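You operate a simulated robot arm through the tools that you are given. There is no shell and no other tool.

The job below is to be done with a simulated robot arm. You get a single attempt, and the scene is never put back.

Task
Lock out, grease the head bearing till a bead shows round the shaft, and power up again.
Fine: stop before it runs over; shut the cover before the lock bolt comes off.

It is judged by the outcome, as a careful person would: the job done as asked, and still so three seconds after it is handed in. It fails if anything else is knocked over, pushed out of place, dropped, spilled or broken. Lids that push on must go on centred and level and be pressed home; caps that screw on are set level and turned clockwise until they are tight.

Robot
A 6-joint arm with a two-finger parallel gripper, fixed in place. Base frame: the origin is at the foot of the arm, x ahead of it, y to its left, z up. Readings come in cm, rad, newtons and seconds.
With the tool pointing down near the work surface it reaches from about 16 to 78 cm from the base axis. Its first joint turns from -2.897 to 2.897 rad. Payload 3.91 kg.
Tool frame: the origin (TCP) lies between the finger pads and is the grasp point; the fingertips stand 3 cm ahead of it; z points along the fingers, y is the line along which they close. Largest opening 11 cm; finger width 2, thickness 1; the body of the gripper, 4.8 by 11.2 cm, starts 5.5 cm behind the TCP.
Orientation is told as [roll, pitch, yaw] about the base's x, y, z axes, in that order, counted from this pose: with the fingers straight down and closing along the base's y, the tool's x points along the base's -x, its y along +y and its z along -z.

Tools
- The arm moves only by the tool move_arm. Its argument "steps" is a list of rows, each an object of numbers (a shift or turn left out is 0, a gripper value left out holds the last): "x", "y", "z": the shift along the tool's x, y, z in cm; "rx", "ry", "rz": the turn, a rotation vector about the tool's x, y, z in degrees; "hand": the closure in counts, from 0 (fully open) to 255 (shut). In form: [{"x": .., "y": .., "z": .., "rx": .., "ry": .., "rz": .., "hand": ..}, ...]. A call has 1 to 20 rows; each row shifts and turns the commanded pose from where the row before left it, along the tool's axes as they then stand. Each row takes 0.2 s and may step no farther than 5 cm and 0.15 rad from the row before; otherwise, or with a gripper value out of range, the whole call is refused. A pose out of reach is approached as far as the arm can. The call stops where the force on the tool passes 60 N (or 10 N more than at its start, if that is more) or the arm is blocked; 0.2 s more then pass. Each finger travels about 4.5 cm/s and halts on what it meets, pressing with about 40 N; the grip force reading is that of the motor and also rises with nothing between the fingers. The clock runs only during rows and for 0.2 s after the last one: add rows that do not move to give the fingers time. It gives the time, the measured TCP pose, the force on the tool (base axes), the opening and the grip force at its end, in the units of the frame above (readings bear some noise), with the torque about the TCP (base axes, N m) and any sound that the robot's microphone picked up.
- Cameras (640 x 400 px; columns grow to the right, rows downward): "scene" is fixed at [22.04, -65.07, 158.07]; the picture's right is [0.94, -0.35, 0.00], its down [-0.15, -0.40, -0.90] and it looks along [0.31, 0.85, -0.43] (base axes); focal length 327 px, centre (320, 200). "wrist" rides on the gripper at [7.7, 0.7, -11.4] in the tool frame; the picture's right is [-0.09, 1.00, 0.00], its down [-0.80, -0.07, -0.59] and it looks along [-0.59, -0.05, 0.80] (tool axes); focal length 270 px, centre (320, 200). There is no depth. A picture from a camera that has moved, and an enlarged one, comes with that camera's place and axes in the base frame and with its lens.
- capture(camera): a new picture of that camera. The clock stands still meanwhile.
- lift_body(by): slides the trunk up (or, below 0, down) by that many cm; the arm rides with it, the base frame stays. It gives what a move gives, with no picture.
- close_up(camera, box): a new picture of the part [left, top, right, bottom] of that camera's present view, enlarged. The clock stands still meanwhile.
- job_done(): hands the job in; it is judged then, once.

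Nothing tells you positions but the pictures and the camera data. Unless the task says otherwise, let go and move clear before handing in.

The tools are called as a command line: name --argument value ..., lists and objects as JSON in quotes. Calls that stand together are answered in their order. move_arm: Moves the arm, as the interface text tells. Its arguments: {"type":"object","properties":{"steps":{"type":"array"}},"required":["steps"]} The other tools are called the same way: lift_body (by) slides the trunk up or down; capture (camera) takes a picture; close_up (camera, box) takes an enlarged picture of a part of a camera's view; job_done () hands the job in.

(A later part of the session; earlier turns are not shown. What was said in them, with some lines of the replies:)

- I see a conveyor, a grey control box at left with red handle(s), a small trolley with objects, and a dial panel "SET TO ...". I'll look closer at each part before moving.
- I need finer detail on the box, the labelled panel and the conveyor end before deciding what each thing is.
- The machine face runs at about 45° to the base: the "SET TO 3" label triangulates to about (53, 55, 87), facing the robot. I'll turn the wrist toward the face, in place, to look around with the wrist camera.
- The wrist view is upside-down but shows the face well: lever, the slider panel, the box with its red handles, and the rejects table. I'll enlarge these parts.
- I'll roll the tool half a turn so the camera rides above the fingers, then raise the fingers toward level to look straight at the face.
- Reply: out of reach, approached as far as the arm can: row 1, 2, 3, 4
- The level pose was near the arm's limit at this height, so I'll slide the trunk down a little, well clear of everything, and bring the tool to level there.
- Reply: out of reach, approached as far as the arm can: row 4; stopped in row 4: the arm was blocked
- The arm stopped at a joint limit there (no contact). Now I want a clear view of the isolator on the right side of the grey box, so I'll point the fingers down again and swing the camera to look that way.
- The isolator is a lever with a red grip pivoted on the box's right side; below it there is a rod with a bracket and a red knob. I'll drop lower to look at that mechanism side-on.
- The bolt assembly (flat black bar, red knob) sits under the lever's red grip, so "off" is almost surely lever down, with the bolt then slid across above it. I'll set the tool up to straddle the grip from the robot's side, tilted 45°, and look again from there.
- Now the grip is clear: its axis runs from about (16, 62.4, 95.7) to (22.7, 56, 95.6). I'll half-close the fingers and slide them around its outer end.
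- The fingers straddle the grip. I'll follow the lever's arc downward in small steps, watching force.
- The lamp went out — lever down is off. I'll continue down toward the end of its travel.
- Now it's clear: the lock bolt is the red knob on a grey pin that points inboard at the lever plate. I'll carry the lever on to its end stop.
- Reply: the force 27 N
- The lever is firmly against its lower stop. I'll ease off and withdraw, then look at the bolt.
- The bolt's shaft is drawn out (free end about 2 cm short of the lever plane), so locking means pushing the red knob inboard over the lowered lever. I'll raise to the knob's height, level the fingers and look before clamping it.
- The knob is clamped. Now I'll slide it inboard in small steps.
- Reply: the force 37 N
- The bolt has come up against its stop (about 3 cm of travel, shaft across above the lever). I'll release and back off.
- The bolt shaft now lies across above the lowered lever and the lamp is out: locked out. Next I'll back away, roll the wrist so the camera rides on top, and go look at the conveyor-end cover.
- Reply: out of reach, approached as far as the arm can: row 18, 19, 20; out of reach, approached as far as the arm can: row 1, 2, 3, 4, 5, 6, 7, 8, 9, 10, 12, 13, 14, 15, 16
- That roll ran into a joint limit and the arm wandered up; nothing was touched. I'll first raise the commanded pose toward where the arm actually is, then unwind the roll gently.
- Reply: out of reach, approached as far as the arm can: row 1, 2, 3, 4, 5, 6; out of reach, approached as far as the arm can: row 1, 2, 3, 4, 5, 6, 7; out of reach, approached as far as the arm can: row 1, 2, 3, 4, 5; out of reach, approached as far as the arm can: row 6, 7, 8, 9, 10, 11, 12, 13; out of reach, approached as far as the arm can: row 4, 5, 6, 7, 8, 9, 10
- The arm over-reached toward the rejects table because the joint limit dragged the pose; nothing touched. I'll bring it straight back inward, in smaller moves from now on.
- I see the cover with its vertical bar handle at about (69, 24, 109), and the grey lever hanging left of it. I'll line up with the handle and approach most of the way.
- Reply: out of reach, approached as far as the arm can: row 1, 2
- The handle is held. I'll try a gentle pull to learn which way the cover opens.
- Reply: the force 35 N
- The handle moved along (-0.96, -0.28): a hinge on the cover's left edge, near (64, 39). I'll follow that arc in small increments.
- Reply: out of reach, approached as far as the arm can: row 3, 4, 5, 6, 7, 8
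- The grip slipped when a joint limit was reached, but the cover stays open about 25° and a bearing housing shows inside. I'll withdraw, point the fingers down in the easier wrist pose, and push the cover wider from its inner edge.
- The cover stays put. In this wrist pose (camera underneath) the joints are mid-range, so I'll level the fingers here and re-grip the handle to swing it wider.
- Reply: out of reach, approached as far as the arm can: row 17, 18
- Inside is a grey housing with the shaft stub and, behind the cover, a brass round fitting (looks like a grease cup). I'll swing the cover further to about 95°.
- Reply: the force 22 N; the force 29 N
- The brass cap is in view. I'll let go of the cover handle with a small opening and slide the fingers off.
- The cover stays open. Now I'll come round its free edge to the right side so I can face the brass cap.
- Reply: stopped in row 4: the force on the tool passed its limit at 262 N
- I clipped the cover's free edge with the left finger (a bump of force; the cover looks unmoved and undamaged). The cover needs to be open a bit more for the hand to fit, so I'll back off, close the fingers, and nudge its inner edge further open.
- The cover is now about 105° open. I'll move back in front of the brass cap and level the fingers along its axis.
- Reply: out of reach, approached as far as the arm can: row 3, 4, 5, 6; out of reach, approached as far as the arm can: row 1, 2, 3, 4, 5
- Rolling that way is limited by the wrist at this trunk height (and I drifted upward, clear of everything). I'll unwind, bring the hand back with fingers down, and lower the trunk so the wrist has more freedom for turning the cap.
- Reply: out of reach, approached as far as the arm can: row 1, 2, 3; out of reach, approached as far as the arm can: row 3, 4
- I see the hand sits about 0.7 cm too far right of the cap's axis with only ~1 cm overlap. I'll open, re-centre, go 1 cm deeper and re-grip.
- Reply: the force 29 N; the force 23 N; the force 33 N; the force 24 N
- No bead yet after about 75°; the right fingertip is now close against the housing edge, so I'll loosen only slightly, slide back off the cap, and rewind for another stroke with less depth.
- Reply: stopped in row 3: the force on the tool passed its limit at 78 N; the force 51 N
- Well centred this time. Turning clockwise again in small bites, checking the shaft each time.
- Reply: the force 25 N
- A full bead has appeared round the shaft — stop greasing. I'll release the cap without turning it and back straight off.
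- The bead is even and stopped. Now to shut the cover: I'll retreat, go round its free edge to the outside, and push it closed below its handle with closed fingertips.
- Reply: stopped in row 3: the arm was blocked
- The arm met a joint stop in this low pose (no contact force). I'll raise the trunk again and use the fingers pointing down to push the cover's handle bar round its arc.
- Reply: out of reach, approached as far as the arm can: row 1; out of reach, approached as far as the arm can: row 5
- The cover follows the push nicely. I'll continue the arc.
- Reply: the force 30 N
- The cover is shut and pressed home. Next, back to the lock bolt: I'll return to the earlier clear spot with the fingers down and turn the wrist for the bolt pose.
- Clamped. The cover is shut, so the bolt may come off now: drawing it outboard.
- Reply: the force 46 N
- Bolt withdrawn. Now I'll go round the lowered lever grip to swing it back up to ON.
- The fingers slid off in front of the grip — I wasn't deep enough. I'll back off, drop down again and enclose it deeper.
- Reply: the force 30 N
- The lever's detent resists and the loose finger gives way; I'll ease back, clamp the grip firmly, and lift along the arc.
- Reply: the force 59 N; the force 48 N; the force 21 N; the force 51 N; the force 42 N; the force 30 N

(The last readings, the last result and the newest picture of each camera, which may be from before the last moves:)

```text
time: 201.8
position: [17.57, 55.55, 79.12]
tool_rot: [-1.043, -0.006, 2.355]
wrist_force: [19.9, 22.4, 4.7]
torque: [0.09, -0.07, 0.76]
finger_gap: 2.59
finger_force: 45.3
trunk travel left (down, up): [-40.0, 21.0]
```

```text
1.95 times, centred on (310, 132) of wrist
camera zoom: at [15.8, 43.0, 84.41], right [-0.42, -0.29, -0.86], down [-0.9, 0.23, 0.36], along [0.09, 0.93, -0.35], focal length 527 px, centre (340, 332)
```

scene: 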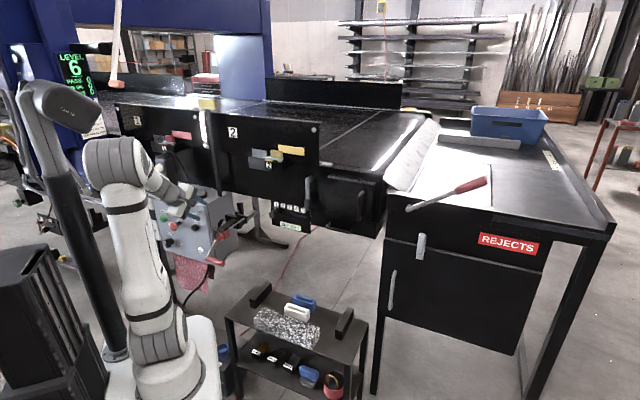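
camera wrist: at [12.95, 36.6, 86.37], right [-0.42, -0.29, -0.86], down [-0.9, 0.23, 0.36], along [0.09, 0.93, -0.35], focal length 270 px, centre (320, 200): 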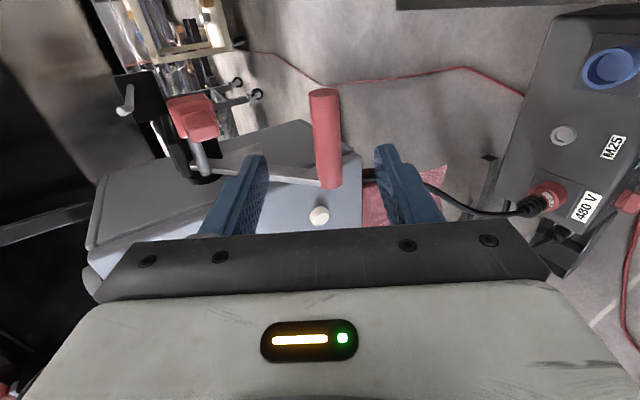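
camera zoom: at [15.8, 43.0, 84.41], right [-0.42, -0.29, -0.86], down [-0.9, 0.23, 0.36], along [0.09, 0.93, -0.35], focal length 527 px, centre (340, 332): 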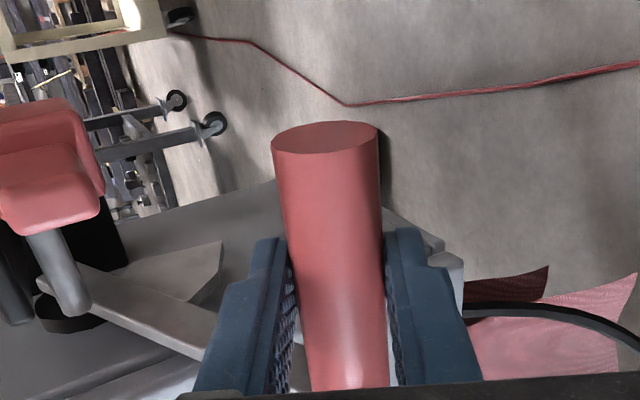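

move_arm --steps '[{"y": -0.45, "z": -0.42}, {"y": -0.45, "z": -0.42}, {"y": -0.5, "z": -0.35}, {"y": -0.5, "z": -0.35}, {}]'

```text
time: 203.0
position: [16.88, 54.98, 81.45]
tool_rot: [-1.037, 0.0, 2.358]
wrist_force: [-37.2, -33.6, -24.4]
torque: [-0.91, 0.59, -0.2]
finger_gap: 2.56
finger_force: 44.8
trunk travel left (down, up): [-40.0, 21.0]
```

move_arm --steps '[{"z": -0.5}, {"y": -0.1, "z": -0.6}, {}]'

```text
time: 203.8
position: [16.61, 54.79, 82.62]
tool_rot: [-1.053, -0.01, 2.355]
wrist_force: [2.3, 1.1, -1.2]
torque: [-0.53, -0.44, 0.07]
finger_gap: 2.55
finger_force: 45.6
trunk travel left (down, up): [-40.0, 21.0]
```

The lever moves freely along a circle centred near proj 65.4, z 86.5. Continuing along it.

move_arm --steps '[{"y": -0.66, "z": -0.54}, {"y": -0.66, "z": -0.54}, {"y": -0.67, "z": -0.55}, {"y": -0.77, "z": -0.45}, {"y": -0.77, "z": -0.45}, {"y": -0.78, "z": -0.44}, {}]'

close_up --camera "scene" --box '[170, 180, 260, 280]'

```text
time: 205.4
position: [16.39, 54.27, 87.74]
tool_rot: [-1.047, -0.006, 2.357]
wrist_force: [-1.2, -7.2, -5.6]
torque: [-0.38, 0.08, 0.31]
finger_gap: 2.57
finger_force: 45.6
trunk travel left (down, up): [-40.0, 21.0]
```

```text
4.00 times, centred on (215, 230) of scene
camera zoom: at [22.04, -65.07, 158.07], right [0.94, -0.35, 0.0], down [-0.15, -0.4, -0.9], along [0.31, 0.85, -0.43], focal length 1307 px, centre (740, 80)
```

zoom: 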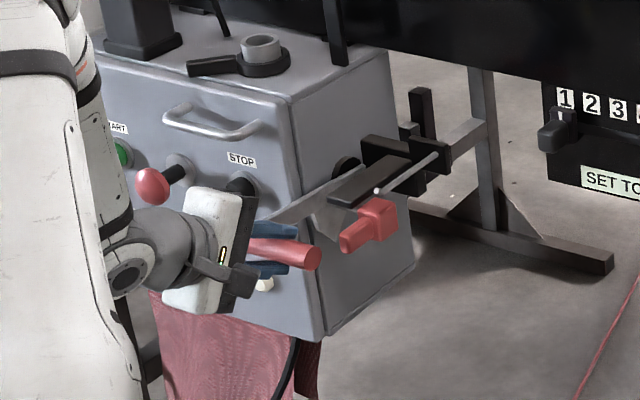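

move_arm --steps '[{"y": -0.84, "z": -0.32}, {"y": -0.84, "z": -0.32}, {"y": -0.84, "z": -0.31}, {"y": -0.87, "z": -0.16}, {"y": -0.87, "z": -0.16}, {"y": -0.88, "z": -0.15}, {}]'

close_up --camera "scene" --box '[170, 180, 260, 280]'

```text
time: 207.0
position: [17.32, 55.39, 92.86]
tool_rot: [-1.05, -0.007, 2.357]
wrist_force: [-3.8, -0.3, 1.8]
torque: [-0.05, 0.12, 0.72]
finger_gap: 2.58
finger_force: 45.7
trunk travel left (down, up): [-40.0, 21.0]
```

```text
4.00 times, centred on (215, 230) of scene
camera zoom: at [22.04, -65.07, 158.07], right [0.94, -0.35, 0.0], down [-0.15, -0.4, -0.9], along [0.31, 0.85, -0.43], focal length 1307 px, centre (740, 80)
```

zoom: 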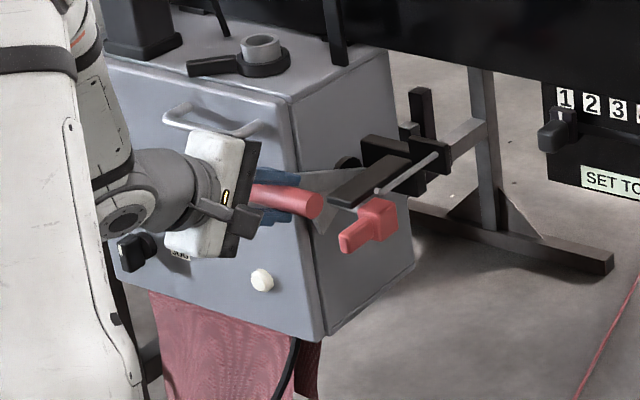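

move_arm --steps '[{"y": -0.9, "z": 0.02}, {"y": -0.9, "z": 0.02}, {"y": -0.89, "z": 0.02}, {"y": -0.7, "z": 0.1}, {}]'

close_up --camera "scene" --box '[170, 180, 260, 280]'

```text
time: 208.2
position: [18.54, 56.67, 95.85]
tool_rot: [-1.049, -0.005, 2.357]
wrist_force: [-8.4, 6.6, 1.3]
torque: [-0.07, 0.29, 0.76]
finger_gap: 2.57
finger_force: 44.8
trunk travel left (down, up): [-40.0, 21.0]
```

```text
4.00 times, centred on (215, 230) of scene
camera zoom: at [22.04, -65.07, 158.07], right [0.94, -0.35, 0.0], down [-0.15, -0.4, -0.9], along [0.31, 0.85, -0.43], focal length 1307 px, centre (740, 80)
```

zoom: 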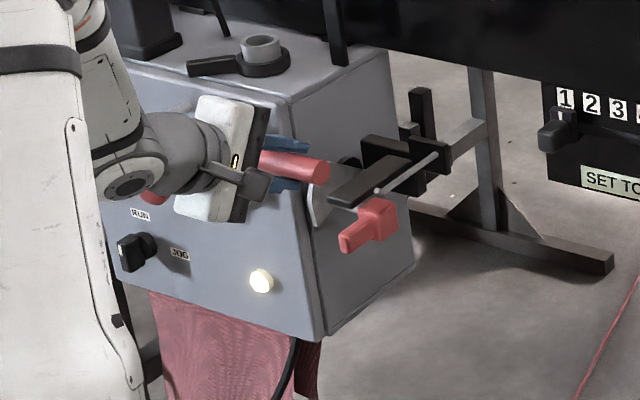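

The lamp is lit again. I'll carry the lever on to its upper stop.

move_arm --steps '[{"y": -0.5, "z": 0.09}, {"y": -0.5, "z": 0.1}, {}]'

close_up --camera "scene" --box '[160, 180, 250, 260]'

```text
time: 209.0
position: [19.1, 57.08, 96.48]
tool_rot: [-1.048, -0.006, 2.358]
wrist_force: [-11.4, 0.1, 1.2]
torque: [-0.54, -0.09, 0.19]
finger_gap: 2.55
finger_force: 44.4
trunk travel left (down, up): [-40.0, 21.0]
```

```text
5.00 times, centred on (205, 220) of scene
camera zoom: at [22.04, -65.07, 158.07], right [0.94, -0.35, 0.0], down [-0.15, -0.4, -0.9], along [0.31, 0.85, -0.43], focal length 1633 px, centre (895, 100)
```

zoom: 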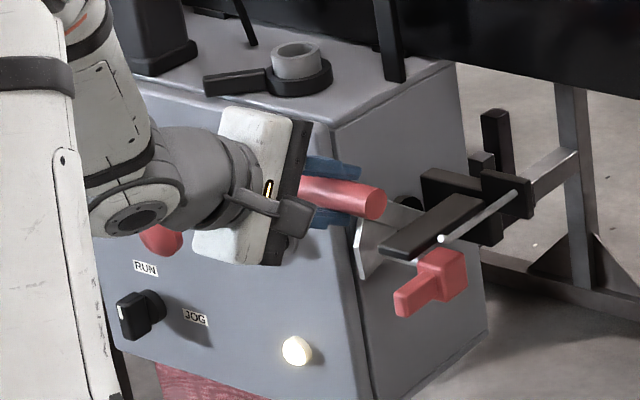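

move_arm --steps '[{"y": -0.4, "z": 0.1}, {"y": -0.3, "z": 0.1}, {}]'

close_up --camera "scene" --box '[160, 180, 250, 260]'

```text
time: 209.8
position: [19.31, 57.17, 96.82]
tool_rot: [-1.045, -0.005, 2.359]
wrist_force: [-24.7, -16.6, -15.4]
torque: [-0.01, 0.8, 0.69]
finger_gap: 2.55
finger_force: 45.3
trunk travel left (down, up): [-40.0, 21.0]
```

```text
5.00 times, centred on (205, 220) of scene
camera zoom: at [22.04, -65.07, 158.07], right [0.94, -0.35, 0.0], down [-0.15, -0.4, -0.9], along [0.31, 0.85, -0.43], focal length 1633 px, centre (895, 100)
```

zoom: 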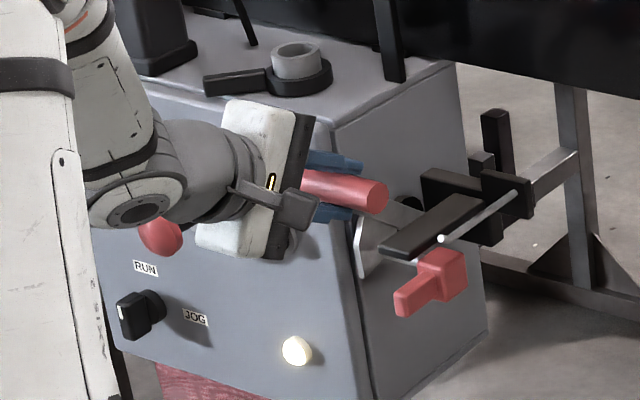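

The lever is at its upper stop, lamp on. Releasing and backing away.

move_arm --steps '[{"y": 0.3}, {"hand": 140}, {}, {"z": -3}, {"z": -4}, {"z": -4}, {"z": -3}]'

close_up --camera "scene" --box '[110, 160, 260, 270]'

capture --camera "scene"

close_up --camera "scene" --box '[260, 130, 410, 260]'

```text
time: 211.4
position: [10.86, 48.88, 103.76]
tool_rot: [-1.047, -0.006, 2.355]
wrist_force: [-0.8, -0.4, 0.0]
torque: [0.01, 0.02, 0.0]
finger_gap: 4.96
finger_force: 0.1
trunk travel left (down, up): [-40.0, 21.0]
```

```text
3.64 times, centred on (185, 215) of scene
camera zoom: at [22.04, -65.07, 158.07], right [0.94, -0.35, 0.0], down [-0.15, -0.4, -0.9], along [0.31, 0.85, -0.43], focal length 1188 px, centre (811, 146)
```

zoom: 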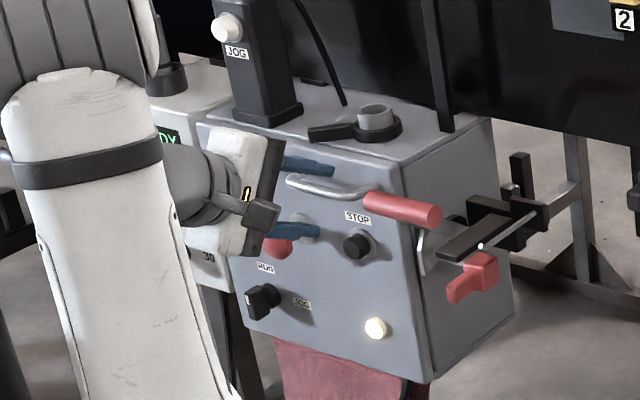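

```text
taken
```

scene: 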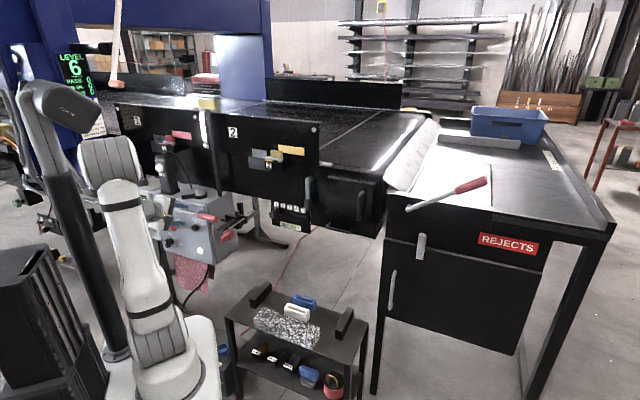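

```text
3.08 times, centred on (335, 195) of scene
camera zoom: at [22.04, -65.07, 158.07], right [0.94, -0.35, 0.0], down [-0.15, -0.4, -0.9], along [0.31, 0.85, -0.43], focal length 1005 px, centre (274, 215)
```

zoom: 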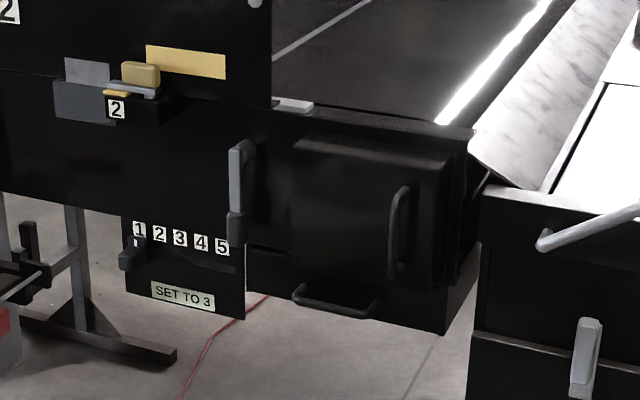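

Everything is back as it was: lever up, lamp lit, bolt out, cover shut. I'll move the hand well clear and take a last look.

move_arm --steps '[{"x": 3, "z": -2}, {"x": 3, "z": -2}, {"x": 3, "z": -2}, {}]'

close_up --camera "scene" --box '[130, 170, 260, 270]'

close_up --camera "scene" --box '[310, 160, 390, 240]'

```text
time: 212.4
position: [13.67, 38.57, 106.79]
tool_rot: [-1.047, -0.005, 2.354]
wrist_force: [-0.1, -0.2, -0.1]
torque: [-0.02, 0.02, -0.02]
finger_gap: 4.98
finger_force: 0.2
trunk travel left (down, up): [-40.0, 21.0]
```

```text
4.00 times, centred on (195, 220) of scene
camera zoom: at [22.04, -65.07, 158.07], right [0.94, -0.35, 0.0], down [-0.15, -0.4, -0.9], along [0.31, 0.85, -0.43], focal length 1307 px, centre (820, 120)
```

zoom: 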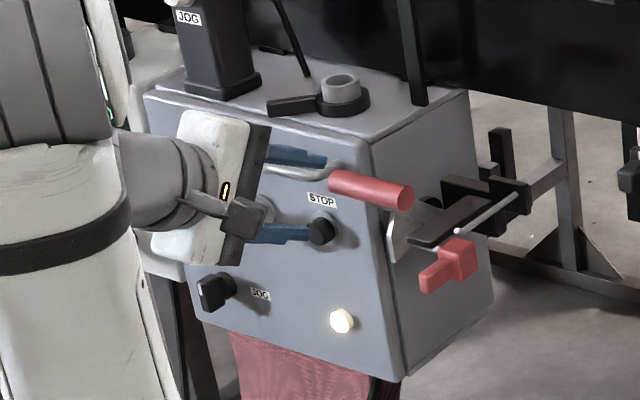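

```text
5.00 times, centred on (350, 200) of scene
camera zoom: at [22.04, -65.07, 158.07], right [0.94, -0.35, 0.0], down [-0.15, -0.4, -0.9], along [0.31, 0.85, -0.43], focal length 1633 px, centre (170, 200)
```

zoom: 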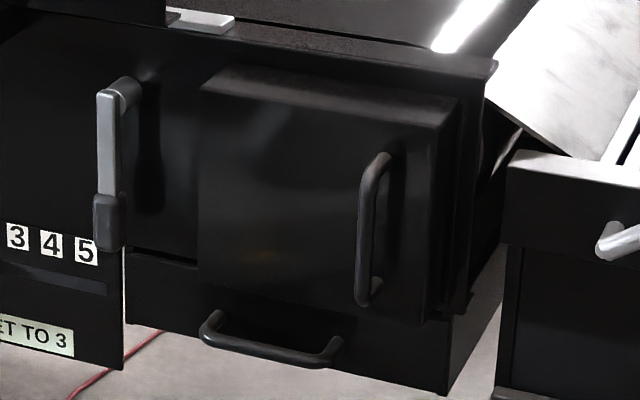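

The cover sits flush as at the start. The isolator lever is up with its lamp lit, the bolt is withdrawn, and the hand is clear. I'm handing the job in.

job_done

```text
The job is handed in.
```

The head bearing is greased and the machine is powered up again; I've handed the job in. The hand was clear of everything at the end.

- **Lockout:** I pulled the isolator lever down to off, and its lamp went out. I then slid the lock bolt in over the lever before opening the cover.
- **Greasing:** I turned the brass grease cap clockwise in small steps, about 140° in all. I stopped as soon as a full bead showed round the shaft. No grease had run over when I last checked, just before closing the cover.
- **Closing up:** I pushed the cover shut and pressed it home before drawing the bolt. Then I raised the lever to its upper stop, and the lamp came back on.
- **Not started:** I took "power up" to mean isolator on, so I did not press START. The belt was not moving when I began.

There were two rough contacts. While moving in toward the grease cap, a finger hit the open cover's edge, with a 262 N peak. While backing off the cap, a finger briefly wedged between the cap and the bearing housing, at about 78 N. I saw no damage from either.

Twice the arm drifted away from its path when it reached a joint limit. One of those times it passed close to the rejects table, but it touched nothing.
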